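You operate a simulated robot arm through the tools that you are given. There is no shell and no other tool. Be economical: measure what you need, move in short steps, check, and stop when the job is done.

Carry out the task below with a simulated robot arm. There is one attempt and no reset: what you move stays moved.

TASK
Stand the yellow cartridge beside the blue rag. It goes on the side that lies toward x +0.0, y +1.0 (a direction in the base frame), with about 3 cm between them.
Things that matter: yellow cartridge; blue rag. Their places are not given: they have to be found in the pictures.

The check looks at the end state, three seconds after you hand in, the way a careful person would. Anything else that was tipped, shoved, dropped, spilled or broken makes it a failure.

THE ROBOT
A 7-joint arm with a two-finger parallel gripper, fixed in place. Base frame: the origin is at the foot of the arm, x ahead of it, y to its left, z up; the work surface is at about z = 0.8. Lengths are in m, angles in rad, forces in N, time in s.
With the tool pointing down near the work surface it reaches from about 0.3 to 0.7 m from the base axis. Its first joint turns from -1.152 to 1.152 rad. Payload 1.57 kg.
The TCP is the grasp point between the finger pads, 0.03 m short of the fingertips. In the tool frame z runs along the fingers and y along their closing line. The gripper opens to 0.11 m. The fingers are 0.024 m wide and 0.012 m thick; the gripper's body (0.048 by 0.112 m) begins 0.078 m behind the TCP.
Orientation is told as [roll, pitch, yaw] about the base's x, y, z axes, in that order, counted from this pose: with the fingers straight down and closing along the base's y, the tool's x points along the base's -x, its y along +y and its z along -z.

THE INTERFACE
- The arm moves only by the tool jog_arm. Its arguments are lists of equal length, an entry for each row: "linear": the shift along the base's x, y, z in mm, a list of three; "rot": the turn, a rotation vector about the base's x, y, z in rad, a list of three; "grip": the closure, from 0 (fully open) to 1 (shut). In form: {"linear": [[tx, ty, tz], ...], "rot": [[rx, ry, rz], ...], "grip": [grip, ...]}. A call has 1 to 10 rows; each row shifts and turns the commanded pose from where the row before left it. Each row takes 0.2 s and may step no farther than 0.05 m and 0.15 rad from the row before; otherwise, or with a gripper value out of range, the whole call is refused. A pose out of reach is approached as far as the arm can. The call stops where the force on the tool passes 40 N (or 10 N more than at its start, if that is more) or the arm is blocked; 0.2 s more then pass. The fingers move at their own pace (about 0.108 m/s each) and stop on an object; they squeeze with about 20 N. The grip force told is the motor's: it shows also when the fingers shut on nothing. Time passes only in rows, and 0.2 s behind the last, so rows that do not move let the fingers close. It gives the time, the measured TCP pose, the force on the tool (base axes), the opening and the grip force at its end, in the units of the frame above (readings bear some noise), and new pictures: "views" is both (left out), scene, wrist or none.
- Cameras (640 x 400 px; columns grow to the right, rows downward): "scene" is fixed at [0.1611, -0.3917, 1.3983]; the picture's right is [0.80, -0.60, 0.00], its down [-0.38, -0.50, -0.78] and it looks along [0.47, 0.62, -0.63] (base axes); focal length 309 px, centre (320, 200). "wrist" rides on the gripper at [-0.036, 0, -0.08] in the tool frame; the picture's right is [0.00, -1.00, 0.00], its down [0.97, 0.00, -0.24] and it looks along [0.24, 0.00, 0.97] (tool axes); focal length 218 px, centre (320, 200).
- probe_pixels(camera, pixels): for up to 12 pixels [column, row] of the newest picture of that camera ("zoom" is the newest enlarged one), the place [x, y, z] in the base frame of the surface seen there, good to about 0.002 m. No time passes.
- inspect(camera, box): a new picture of the part [left, top, right, bottom] of that camera's present view, enlarged. No time passes.
- sign_off(): hands the job in; it is judged then, once.

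Keep the steps short. Do not move on a guess: measure, check each grasp and each placing, and mend mistakes. In all there are 60 turns and 150 pictures (those below and enlarged ones count). Leave the gripper open and the arm clear of the work at the hand-in unless told otherwise, and finish with a single line.

The tools are called after "Request:" as a command line: name --argument value ..., lists and objects as JSON in quotes. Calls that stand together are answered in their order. jog_arm: Moves the arm, as the interface text tells. Its arguments: {"type":"object","properties":{"linear":{"type":"array"},"rot":{"type":"array"},"grip":{"type":"array"},"views":{"type":"string","enum":["both","scene","wrist","none"]}},"required":["linear","rot","grip"]} The other tools are called the same way: probe_pixels (camera, pixels) gives the place of the surface under pixels of a picture; inspect (camera, box) takes an enlarged picture of a part of a camera's view; sign_off () hands the job in.

At the start:

```text
time_s: 0.0
tcp_pos: [0.3326, 0.1282, 1.051]
ee_rot: [0.002, 0.001, 0.0]
wrist_force: [-0.1, 0.4, 0.4]
width: 0.1101
gripper_force: 0.1
```

scene: 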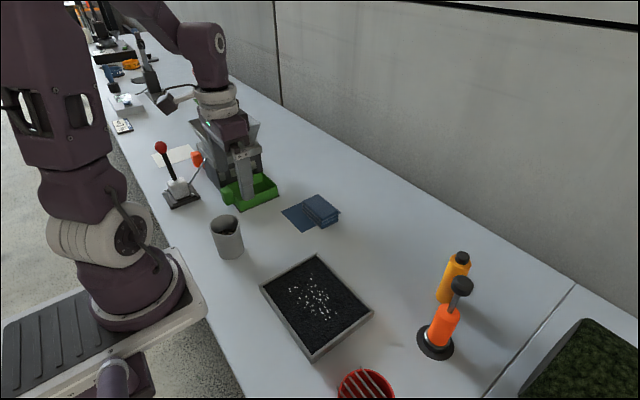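
wrist: 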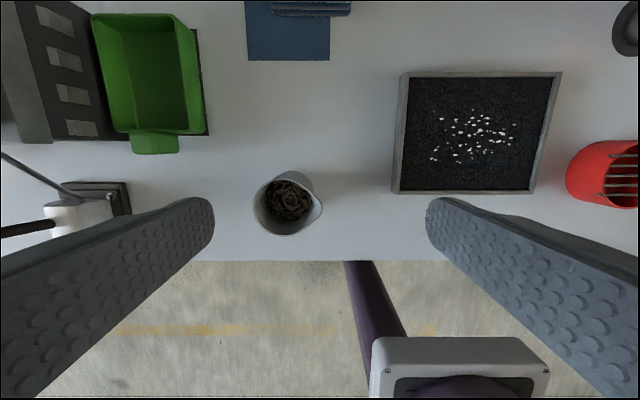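

I see a yellow-orange cylinder near (455,275) and the blue rag near (312,212). I'll enlarge both to look closer.

Request:
inspect --camera "scene" --box '[400, 230, 500, 370]'

Request:
inspect --camera "scene" --box '[180, 140, 360, 250]'

Request:
probe_pixels --camera "scene" --pixels '[[462, 256], [455, 265], [448, 280], [442, 298], [460, 285], [281, 210], [303, 233], [318, 195], [340, 213], [322, 226], [300, 212], [438, 340]]'

```text
2.86 times, centred on (450, 300) of scene
```

zoom: 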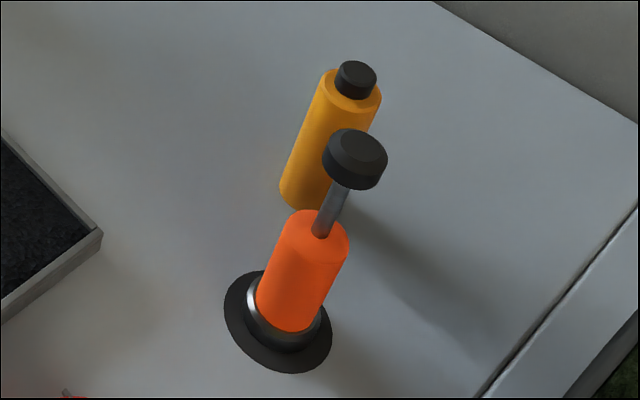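

```text
3.56 times, centred on (270, 195) of scene
```

zoom: 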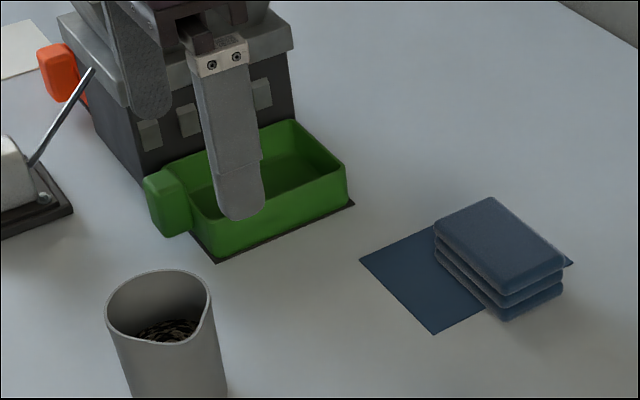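

```text
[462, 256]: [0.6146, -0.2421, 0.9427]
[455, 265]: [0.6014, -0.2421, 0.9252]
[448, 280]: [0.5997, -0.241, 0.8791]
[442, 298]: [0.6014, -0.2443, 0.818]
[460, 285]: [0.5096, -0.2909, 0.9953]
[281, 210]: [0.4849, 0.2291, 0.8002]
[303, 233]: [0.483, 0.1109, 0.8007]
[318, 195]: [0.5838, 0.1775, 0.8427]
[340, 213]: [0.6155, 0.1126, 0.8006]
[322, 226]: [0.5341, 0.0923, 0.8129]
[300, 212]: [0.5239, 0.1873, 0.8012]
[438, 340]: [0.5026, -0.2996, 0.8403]
```

I'll measure the outlines of the rag and its surroundings in this zoom.

Request:
probe_pixels --camera "zoom" --pixels '[[362, 260], [433, 332], [430, 226], [572, 262], [437, 225], [491, 200], [560, 262], [503, 290], [505, 318], [350, 204], [218, 262], [343, 168]]'

Request:
inspect --camera "wrist" --box '[80, 0, 400, 200]'

```text
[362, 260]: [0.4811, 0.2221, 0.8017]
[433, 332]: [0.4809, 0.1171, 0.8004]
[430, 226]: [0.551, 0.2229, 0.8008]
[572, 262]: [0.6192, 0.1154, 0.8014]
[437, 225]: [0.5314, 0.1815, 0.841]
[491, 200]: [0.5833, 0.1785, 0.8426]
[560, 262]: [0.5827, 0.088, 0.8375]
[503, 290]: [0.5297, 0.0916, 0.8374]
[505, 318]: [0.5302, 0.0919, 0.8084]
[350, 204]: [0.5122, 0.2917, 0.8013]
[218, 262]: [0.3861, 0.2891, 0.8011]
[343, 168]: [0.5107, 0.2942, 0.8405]
```

```text
2.00 times, centred on (240, 100) of wrist
```

zoom: 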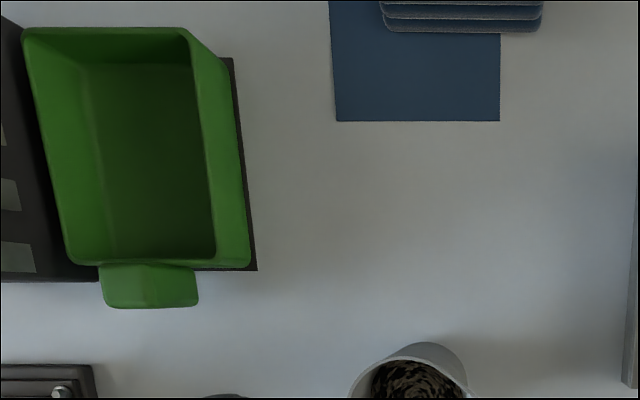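

The rag's flat sheet spans x 0.481–0.62, y 0.116–0.223, and the folded stack lies y 0.088–0.181. So the +y edge is y≈0.223. The green tray's nearest corner is (0.512, 0.291). The cartridge is near (0.61, -0.23), with its top at about 0.945. Next I'll move above it, keeping high.

Request:
jog_arm --linear '[[0, 0, 40], [28, -36, 4], [28, -36, 4], [28, -36, 4], [28, -36, 4], [28, -36, 4], [28, -36, 4], [28, -36, 4], [28, -36, 4], [28, -36, 4]]' --rot '[[0, 0, 0], [0, 0, 0], [0, 0, 0], [0, 0, 0], [0, 0, 0], [0, 0, 0], [0, 0, 0], [0, 0, 0], [0, 0, 0], [0, 0, 0]]' --grip '[0, 0, 0, 0, 0, 0, 0, 0, 0, 0]'

```text
time_s: 2.2
tcp_pos: [0.584, -0.196, 1.1263]
ee_rot: [-0.001, 0.001, 0.001]
wrist_force: [0.5, -0.8, 0.4]
width: 0.1102
gripper_force: 0.0
```

scene: 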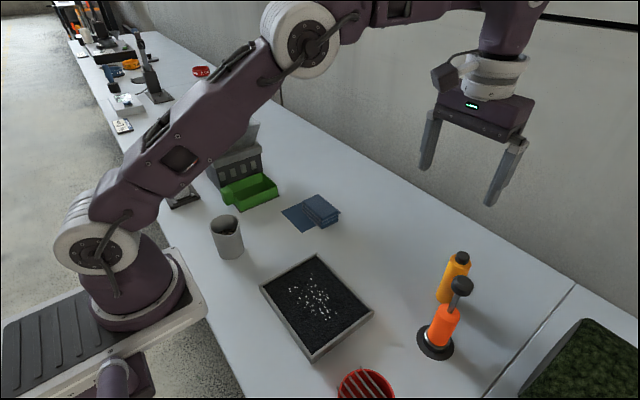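
wrist: 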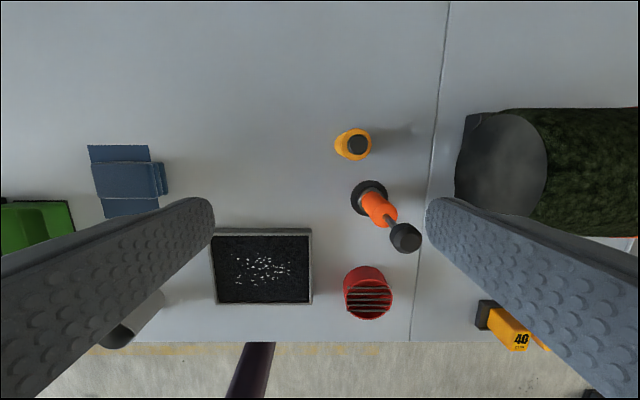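

There is another yellow item at wrist (510,328), partly over the table edge. I'll look at both candidates.

Request:
inspect --camera "wrist" --box '[440, 270, 600, 370]'

Request:
probe_pixels --camera "wrist" --pixels '[[515, 335], [490, 320], [358, 145], [350, 145], [366, 145], [341, 147], [345, 130], [373, 147], [345, 158], [405, 237], [240, 190]]'

Request:
inspect --camera "wrist" --box '[300, 100, 460, 200]'

```text
4.00 times, centred on (520, 320) of wrist
```

zoom: 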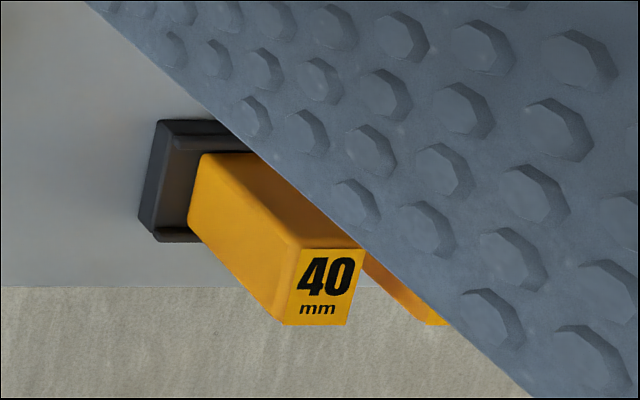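

```text
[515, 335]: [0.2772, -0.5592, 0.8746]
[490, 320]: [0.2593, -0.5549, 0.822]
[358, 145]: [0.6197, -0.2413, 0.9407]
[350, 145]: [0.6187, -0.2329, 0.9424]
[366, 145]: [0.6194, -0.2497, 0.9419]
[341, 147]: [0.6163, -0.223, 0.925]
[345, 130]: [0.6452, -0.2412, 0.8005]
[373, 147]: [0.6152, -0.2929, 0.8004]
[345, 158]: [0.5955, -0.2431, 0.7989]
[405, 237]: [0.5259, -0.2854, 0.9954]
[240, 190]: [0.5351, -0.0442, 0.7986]
```

```text
4.00 times, centred on (380, 150) of wrist
```

zoom: 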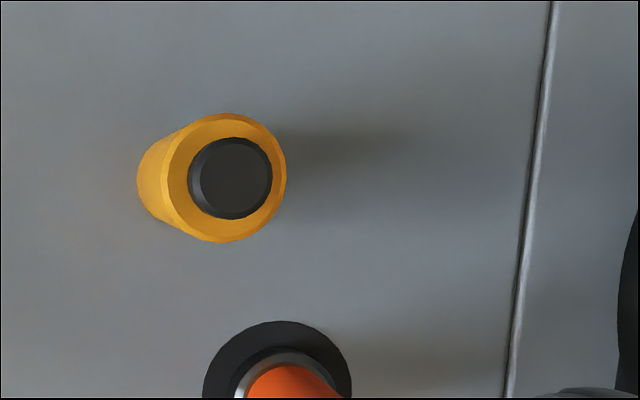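

The "40 mm" item is a different boxy thing, so the cylinder is the cartridge. Its cap centre is near (0.620, -0.241). I'll measure its rim.

Request:
probe_pixels --camera "zoom" --pixels '[[172, 178], [282, 178], [226, 120], [226, 237], [232, 178], [145, 178], [288, 370], [220, 370], [340, 370]]'

```text
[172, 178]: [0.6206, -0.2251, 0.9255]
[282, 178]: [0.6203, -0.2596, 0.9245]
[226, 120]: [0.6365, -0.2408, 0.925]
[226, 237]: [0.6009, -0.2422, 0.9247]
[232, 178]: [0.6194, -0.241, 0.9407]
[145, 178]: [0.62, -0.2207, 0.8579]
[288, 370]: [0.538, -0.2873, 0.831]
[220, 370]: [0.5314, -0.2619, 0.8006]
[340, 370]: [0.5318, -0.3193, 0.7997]
```

The cartridge axis is (0.619, -0.2415), its diameter about 0.04, and its top 0.942. I'll centre above it and come down with the tips still above the top.

Request:
jog_arm --linear '[[18, -23, 0], [17, -22.5, 0], [0, 0, -40], [0, 0, -40], [0, 0, -30], [0, 0, 0]]' --rot '[[0, 0, 0], [0, 0, 0], [0, 0, 0], [0, 0, 0], [0, 0, 0], [0, 0, 0]]' --grip '[0, 0, 0, 0, 0, 0]'

```text
time_s: 3.6
tcp_pos: [0.5841, -0.2261, 1.0032]
ee_rot: [0.0, 0.003, -0.001]
wrist_force: [-1.0, 0.1, 0.0]
width: 0.11
gripper_force: 0.0
out of reach, approached as far as the arm can: row 1, 2
```

scene: 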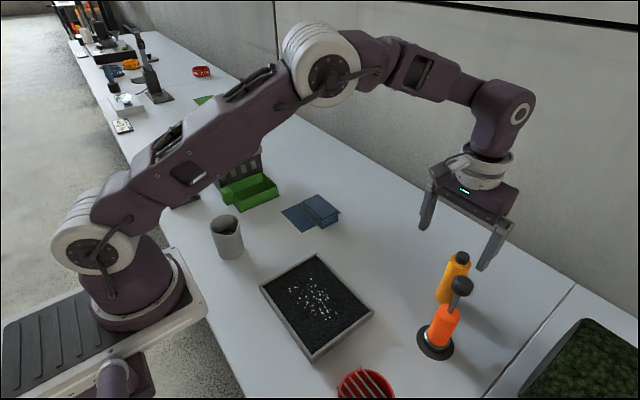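
wrist: 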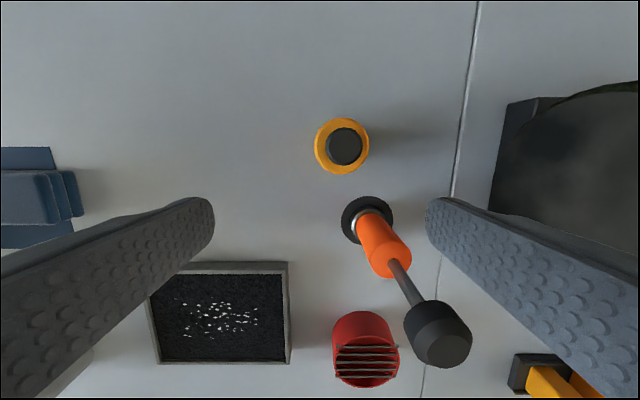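

The reach is limited at height, and the TCP is now (0.584, -0.226, 1.003). Reach improves lower down, so I'll make up the rest here at z≈1.0, with the tips still above the cap.

Request:
jog_arm --linear '[[18, -8, 0], [17, -7.5, 0], [0, 0, 0]]' --rot '[[0, 0, 0], [0, 0, 0], [0, 0, 0]]' --grip '[0, 0, 0]' --views "wrist"

```text
time_s: 4.4
tcp_pos: [0.6201, -0.2411, 1.0033]
ee_rot: [0.0, -0.001, 0.0]
wrist_force: [0.6, -0.1, -0.3]
width: 0.1098
gripper_force: 0.0
```

wrist: 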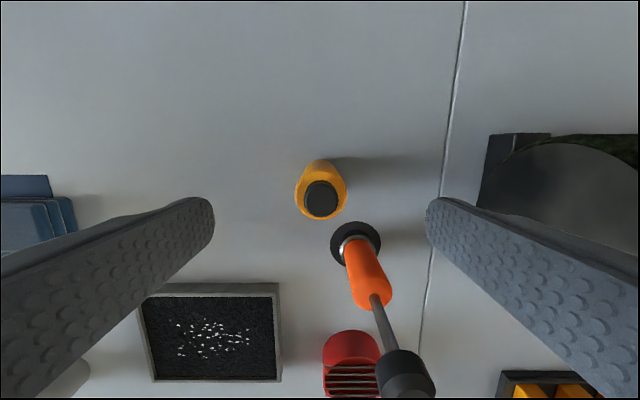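

The tool is centred: the cap at column 320 sits midway between the fingers. I'll descend straight to z≈0.883, which leaves the gripper body about 2 cm above the cap.

Request:
jog_arm --linear '[[0, 0, -40], [0, 0, -40], [0, 0, -25], [0, 0, -15], [0, 0, 0]]' --rot '[[0, 0, 0], [0, 0, 0], [0, 0, 0], [0, 0, 0], [0, 0, 0]]' --grip '[0, 0, 0, 0, 0]'

```text
time_s: 5.6
tcp_pos: [0.6189, -0.2408, 0.8837]
ee_rot: [0.001, 0.0, 0.0]
wrist_force: [0.0, -1.1, 0.1]
width: 0.1098
gripper_force: 0.1
```

scene: 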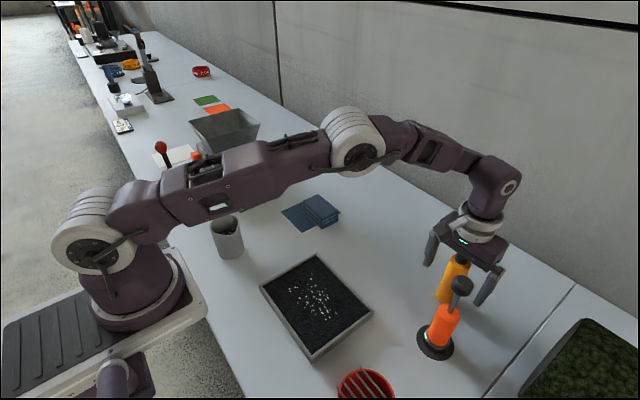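
wrist: 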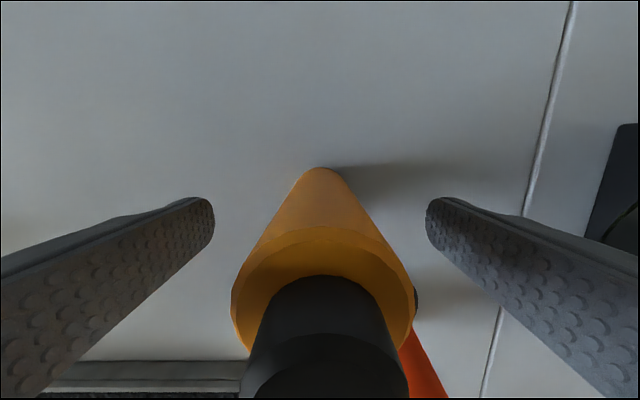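

The fingers straddle the cartridge, so I'll close on it.

Request:
jog_arm --linear '[[0, 0, 0], [0, 0, 0], [0, 0, 0], [0, 0, 0]]' --rot '[[0, 0, 0], [0, 0, 0], [0, 0, 0], [0, 0, 0]]' --grip '[0.6, 1, 1, 1]' --views "wrist"

```text
time_s: 6.6
tcp_pos: [0.6194, -0.2396, 0.8836]
ee_rot: [0.001, 0.002, 0.0]
wrist_force: [-0.7, -1.3, -0.7]
width: 0.0398
gripper_force: 19.3
```

wrist: 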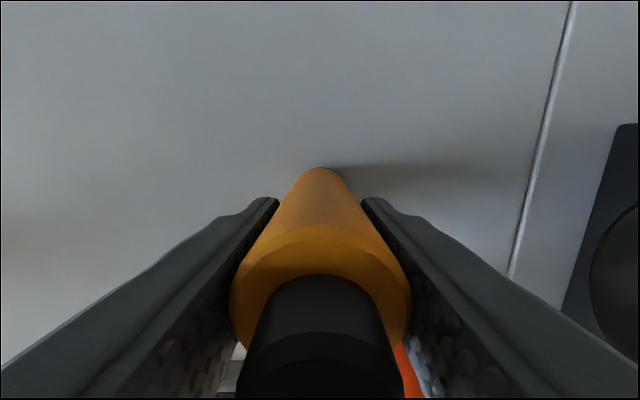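

I'm holding it at width 0.040, force 19 N. I'll lift 10 cm straight up and check.

Request:
jog_arm --linear '[[0, 0, 20], [0, 0, 40], [0, 0, 40], [0, 0, 0]]' --rot '[[0, 0, 0], [0, 0, 0], [0, 0, 0], [0, 0, 0]]' --grip '[1, 1, 1, 1]'

```text
time_s: 7.6
tcp_pos: [0.6218, -0.2411, 0.9828]
ee_rot: [0.0, 0.001, 0.0]
wrist_force: [0.0, -0.3, -3.3]
width: 0.0397
gripper_force: 20.3
```

scene: 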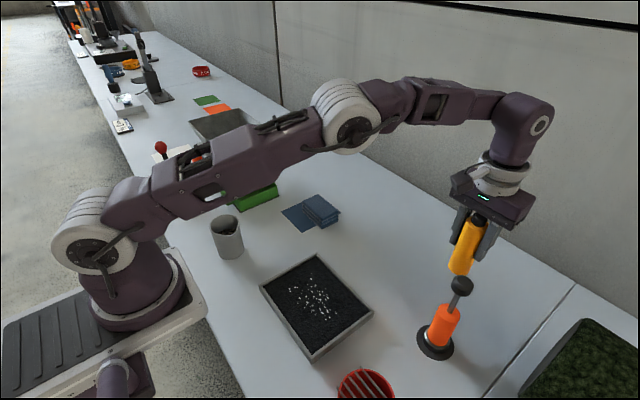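
wrist: 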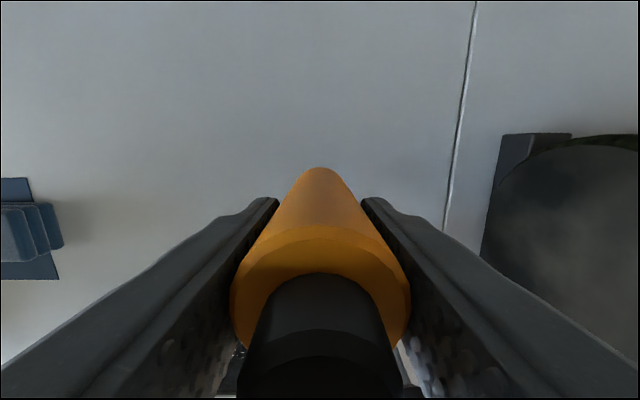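

The lift is clean. Before swinging over, I'll measure the machine beyond the tray for clearance.

Request:
probe_pixels --camera "scene" --pixels '[[191, 121], [245, 110], [256, 124], [215, 137], [161, 149], [278, 190], [272, 186], [210, 99], [217, 108]]'

Request:
inspect --camera "scene" --box '[140, 80, 340, 205]'

```text
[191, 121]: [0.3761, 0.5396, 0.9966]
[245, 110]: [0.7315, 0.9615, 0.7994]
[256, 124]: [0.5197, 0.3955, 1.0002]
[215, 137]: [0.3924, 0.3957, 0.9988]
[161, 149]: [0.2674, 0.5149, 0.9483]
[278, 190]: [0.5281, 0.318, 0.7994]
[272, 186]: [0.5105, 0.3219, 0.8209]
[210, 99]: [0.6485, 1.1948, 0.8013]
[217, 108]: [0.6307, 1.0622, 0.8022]
```

```text
3.20 times, centred on (240, 142) of scene
```

zoom: 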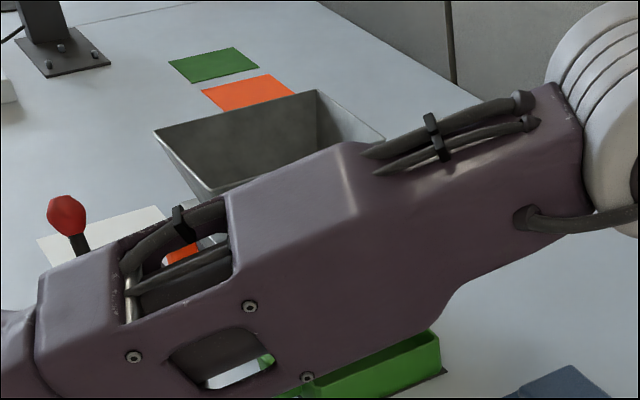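

The hopper's near face is at y 0.396, top z 1.0. At the target the hand reaches only y≈0.33, so it clears. I'll carry the cartridge to about (0.553, 0.20) at height. Its bottom is at z≈0.90, above the stack at 0.843.

Request:
jog_arm --linear '[[-6.8, 44, 0], [-6.8, 44, 0], [-6.8, 44, 0], [-6.8, 44, 0], [-6.8, 44, 0], [-6.8, 44, 0], [-6.8, 44, 0], [-6.8, 44, 0], [-6.8, 44, 0], [-6.8, 44, 0]]' --rot '[[0, 0, 0], [0, 0, 0], [0, 0, 0], [0, 0, 0], [0, 0, 0], [0, 0, 0], [0, 0, 0], [0, 0, 0], [0, 0, 0], [0, 0, 0]]' --grip '[1, 1, 1, 1, 1, 1, 1, 1, 1, 1]'

```text
time_s: 9.8
tcp_pos: [0.5549, 0.197, 0.9825]
ee_rot: [0.0, 0.0, -0.002]
wrist_force: [0.8, 0.6, -3.4]
width: 0.0397
gripper_force: 20.3
```

scene: 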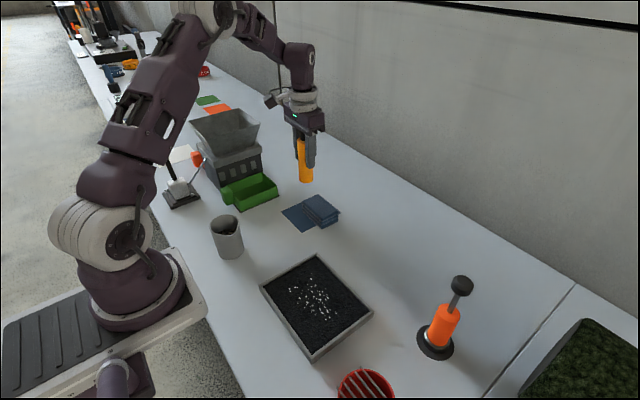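
wrist: 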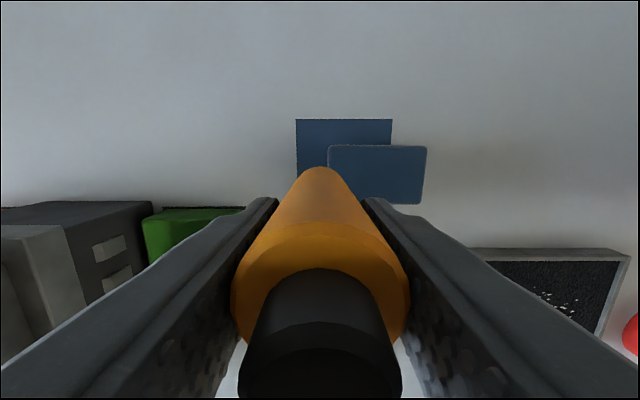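

I'll recheck the rag edge from here: wrist pixels just inside and just outside column 296.

Request:
probe_pixels --camera "wrist" --pixels '[[297, 122], [297, 150], [298, 170], [390, 122], [320, 121], [330, 148], [424, 148]]'

```text
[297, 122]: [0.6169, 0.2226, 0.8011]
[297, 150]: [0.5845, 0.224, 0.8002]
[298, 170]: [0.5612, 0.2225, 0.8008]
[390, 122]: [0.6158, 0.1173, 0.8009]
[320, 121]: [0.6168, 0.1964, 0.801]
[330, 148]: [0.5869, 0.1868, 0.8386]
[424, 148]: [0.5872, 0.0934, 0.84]
```

The edge is confirmed at y 0.223, so the target is y 0.273. I'll shift +75 mm and descend to about 1.5 cm above the table.

Request:
jog_arm --linear '[[-1, 38, 0], [0, 37, 0], [0, 0, 0], [0, 0, -40], [0, 0, -30], [0, 0, -14], [0, 0, 0]]' --rot '[[0, 0, 0], [0, 0, 0], [0, 0, 0], [0, 0, 0], [0, 0, 0], [0, 0, 0], [0, 0, 0]]' --grip '[1, 1, 1, 1, 1, 1, 1]'

```text
time_s: 11.4
tcp_pos: [0.5512, 0.272, 0.8984]
ee_rot: [0.0, 0.001, 0.0]
wrist_force: [-0.1, 0.5, -3.6]
width: 0.0396
gripper_force: 20.2
```

scene: 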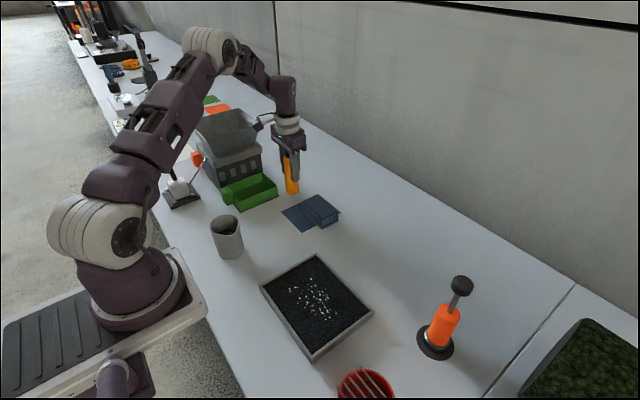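
wrist: 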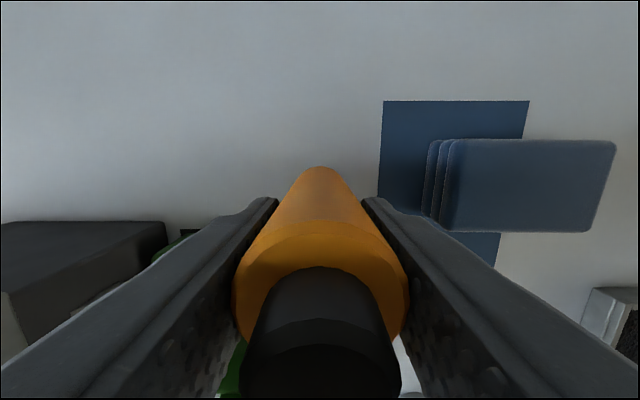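

It clears the tray and rag. I'll lower the last ~15 mm in small steps and watch the vertical force.

Request:
jog_arm --linear '[[0, 0, -6], [0, 0, -4], [0, 0, -3], [0, 0, -1.5], [0, 0, 0]]' --rot '[[0, 0, 0], [0, 0, 0], [0, 0, 0], [0, 0, 0], [0, 0, 0]]' --grip '[1, 1, 1, 1, 1]'

```text
time_s: 12.6
tcp_pos: [0.5532, 0.2719, 0.8852]
ee_rot: [0.001, 0.0, 0.001]
wrist_force: [0.3, 0.6, -3.8]
width: 0.0399
gripper_force: 20.5
```

scene: 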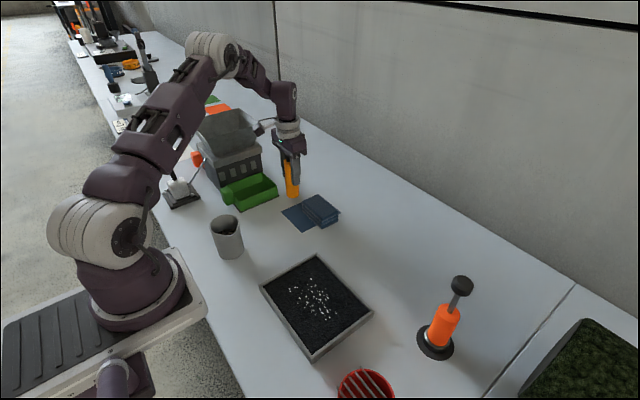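
wrist: 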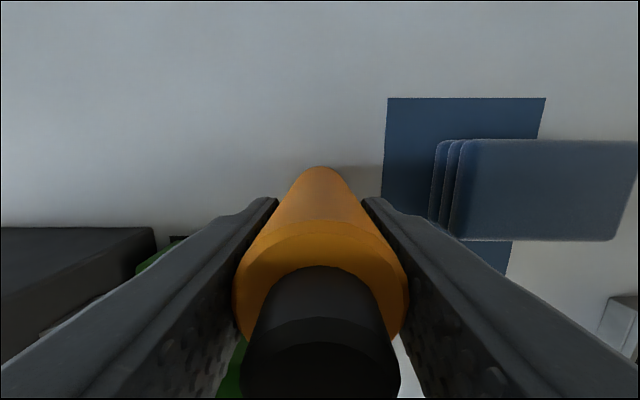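

Its weight is still on the arm (-3.8 N), so the bottom is 1–2 mm off the table. I'll lower in millimetre steps.

Request:
jog_arm --linear '[[0, 0, -1], [0, 0, -0.7], [0, 0, 0]]' --rot '[[0, 0, 0], [0, 0, 0], [0, 0, 0]]' --grip '[1, 1, 1]' --views "none"

```text
time_s: 13.4
tcp_pos: [0.5513, 0.2726, 0.8853]
ee_rot: [0.0, -0.002, -0.001]
wrist_force: [-3.2, -3.1, 14.2]
width: 0.0398
gripper_force: 19.8
```

The force flipped to +14 N, so it is standing on the table. I'll ease up slightly to relieve the press, then open gradually.

Request:
jog_arm --linear '[[0, 0, 0.5], [0, 0, 0], [0, 0, 0], [0, 0, 0], [0, 0, 0], [0, 0, 0]]' --rot '[[0, 0, 0], [0, 0, 0], [0, 0, 0], [0, 0, 0], [0, 0, 0], [0, 0, 0]]' --grip '[1, 0.6, 0.5, 0.4, 0.2, 0.1]'

```text
time_s: 14.8
tcp_pos: [0.551, 0.2719, 0.8844]
ee_rot: [-0.001, 0.002, 0.002]
wrist_force: [0.1, 0.0, 0.6]
width: 0.0989
gripper_force: 0.0
```

scene: 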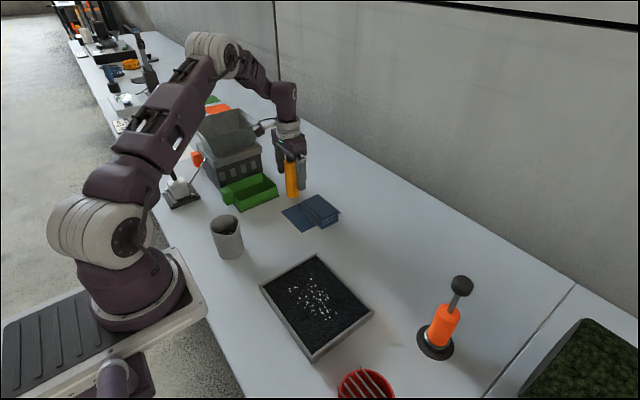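
wrist: 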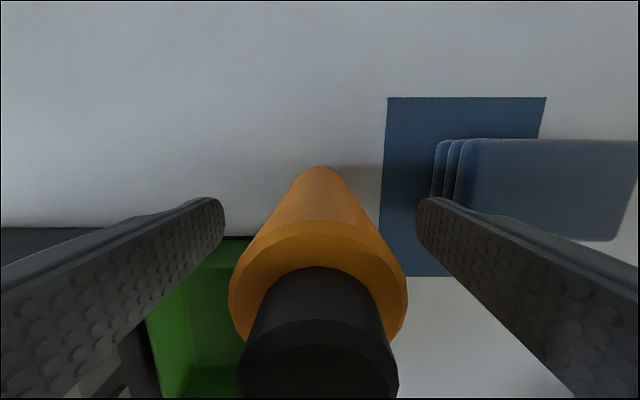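

The fingers are open and the cartridge is standing. I'll raise straight up past its top, then move away toward -y.

Request:
jog_arm --linear '[[0, 0, 15], [0, 0, 40], [0, 0, 45], [0, 0, 45], [0, -10, 15], [-20, -40, 0], [-20, -40, 0], [-20, -40, 0], [0, 0, 0]]' --rot '[[0, 0, 0], [0, 0, 0], [0, 0, 0], [0, 0, 0], [0, 0, 0], [0, 0, 0], [0, 0, 0], [0, 0, 0], [0, 0, 0]]' --grip '[0, 0, 0, 0, 0, 0, 0, 0, 0]'

```text
time_s: 16.8
tcp_pos: [0.4924, 0.1427, 1.0439]
ee_rot: [-0.002, 0.001, 0.0]
wrist_force: [0.2, 0.4, 0.5]
width: 0.1102
gripper_force: 0.0
```

scene: 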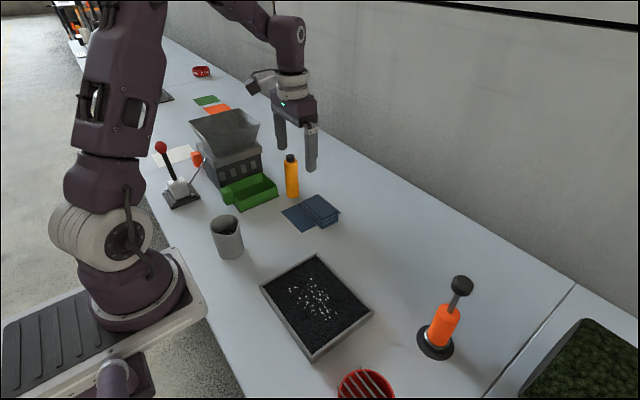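
wrist: 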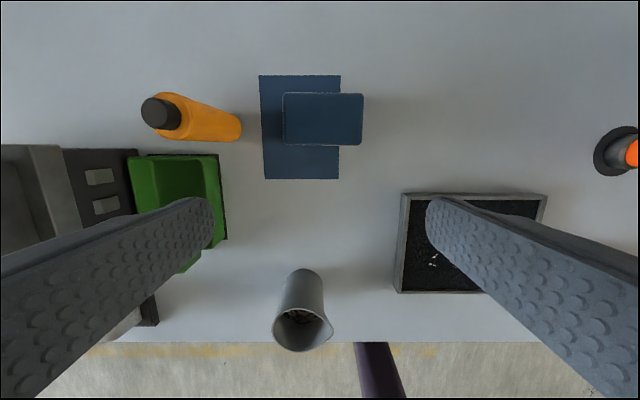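

It stands upright. I'll check the final gap between the cartridge's base edge at wrist (240,127) and the sheet's edge at column 261.

Request:
probe_pixels --camera "wrist" --pixels '[[238, 127], [240, 127], [235, 127], [263, 127], [260, 127], [158, 112], [264, 170], [264, 80]]'

```text
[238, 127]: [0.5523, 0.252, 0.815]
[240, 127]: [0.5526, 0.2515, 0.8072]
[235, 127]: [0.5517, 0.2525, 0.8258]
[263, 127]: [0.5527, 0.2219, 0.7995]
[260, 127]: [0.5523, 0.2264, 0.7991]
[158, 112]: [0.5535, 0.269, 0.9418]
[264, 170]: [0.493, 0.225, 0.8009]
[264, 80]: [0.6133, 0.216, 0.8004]
```

The near side of the cartridge is at y≈0.252 and the rag edge is at 0.223, a gap of about 2.9 cm. The cartridge is upright, nothing else moved, and the gripper is open and clear, so I'll hand in.

Request:
sign_off

```text
The job is handed in.
```

The yellow cartridge now stands upright on the +y side of the blue rag, about 2.9 cm from its edge, with nothing else disturbed.
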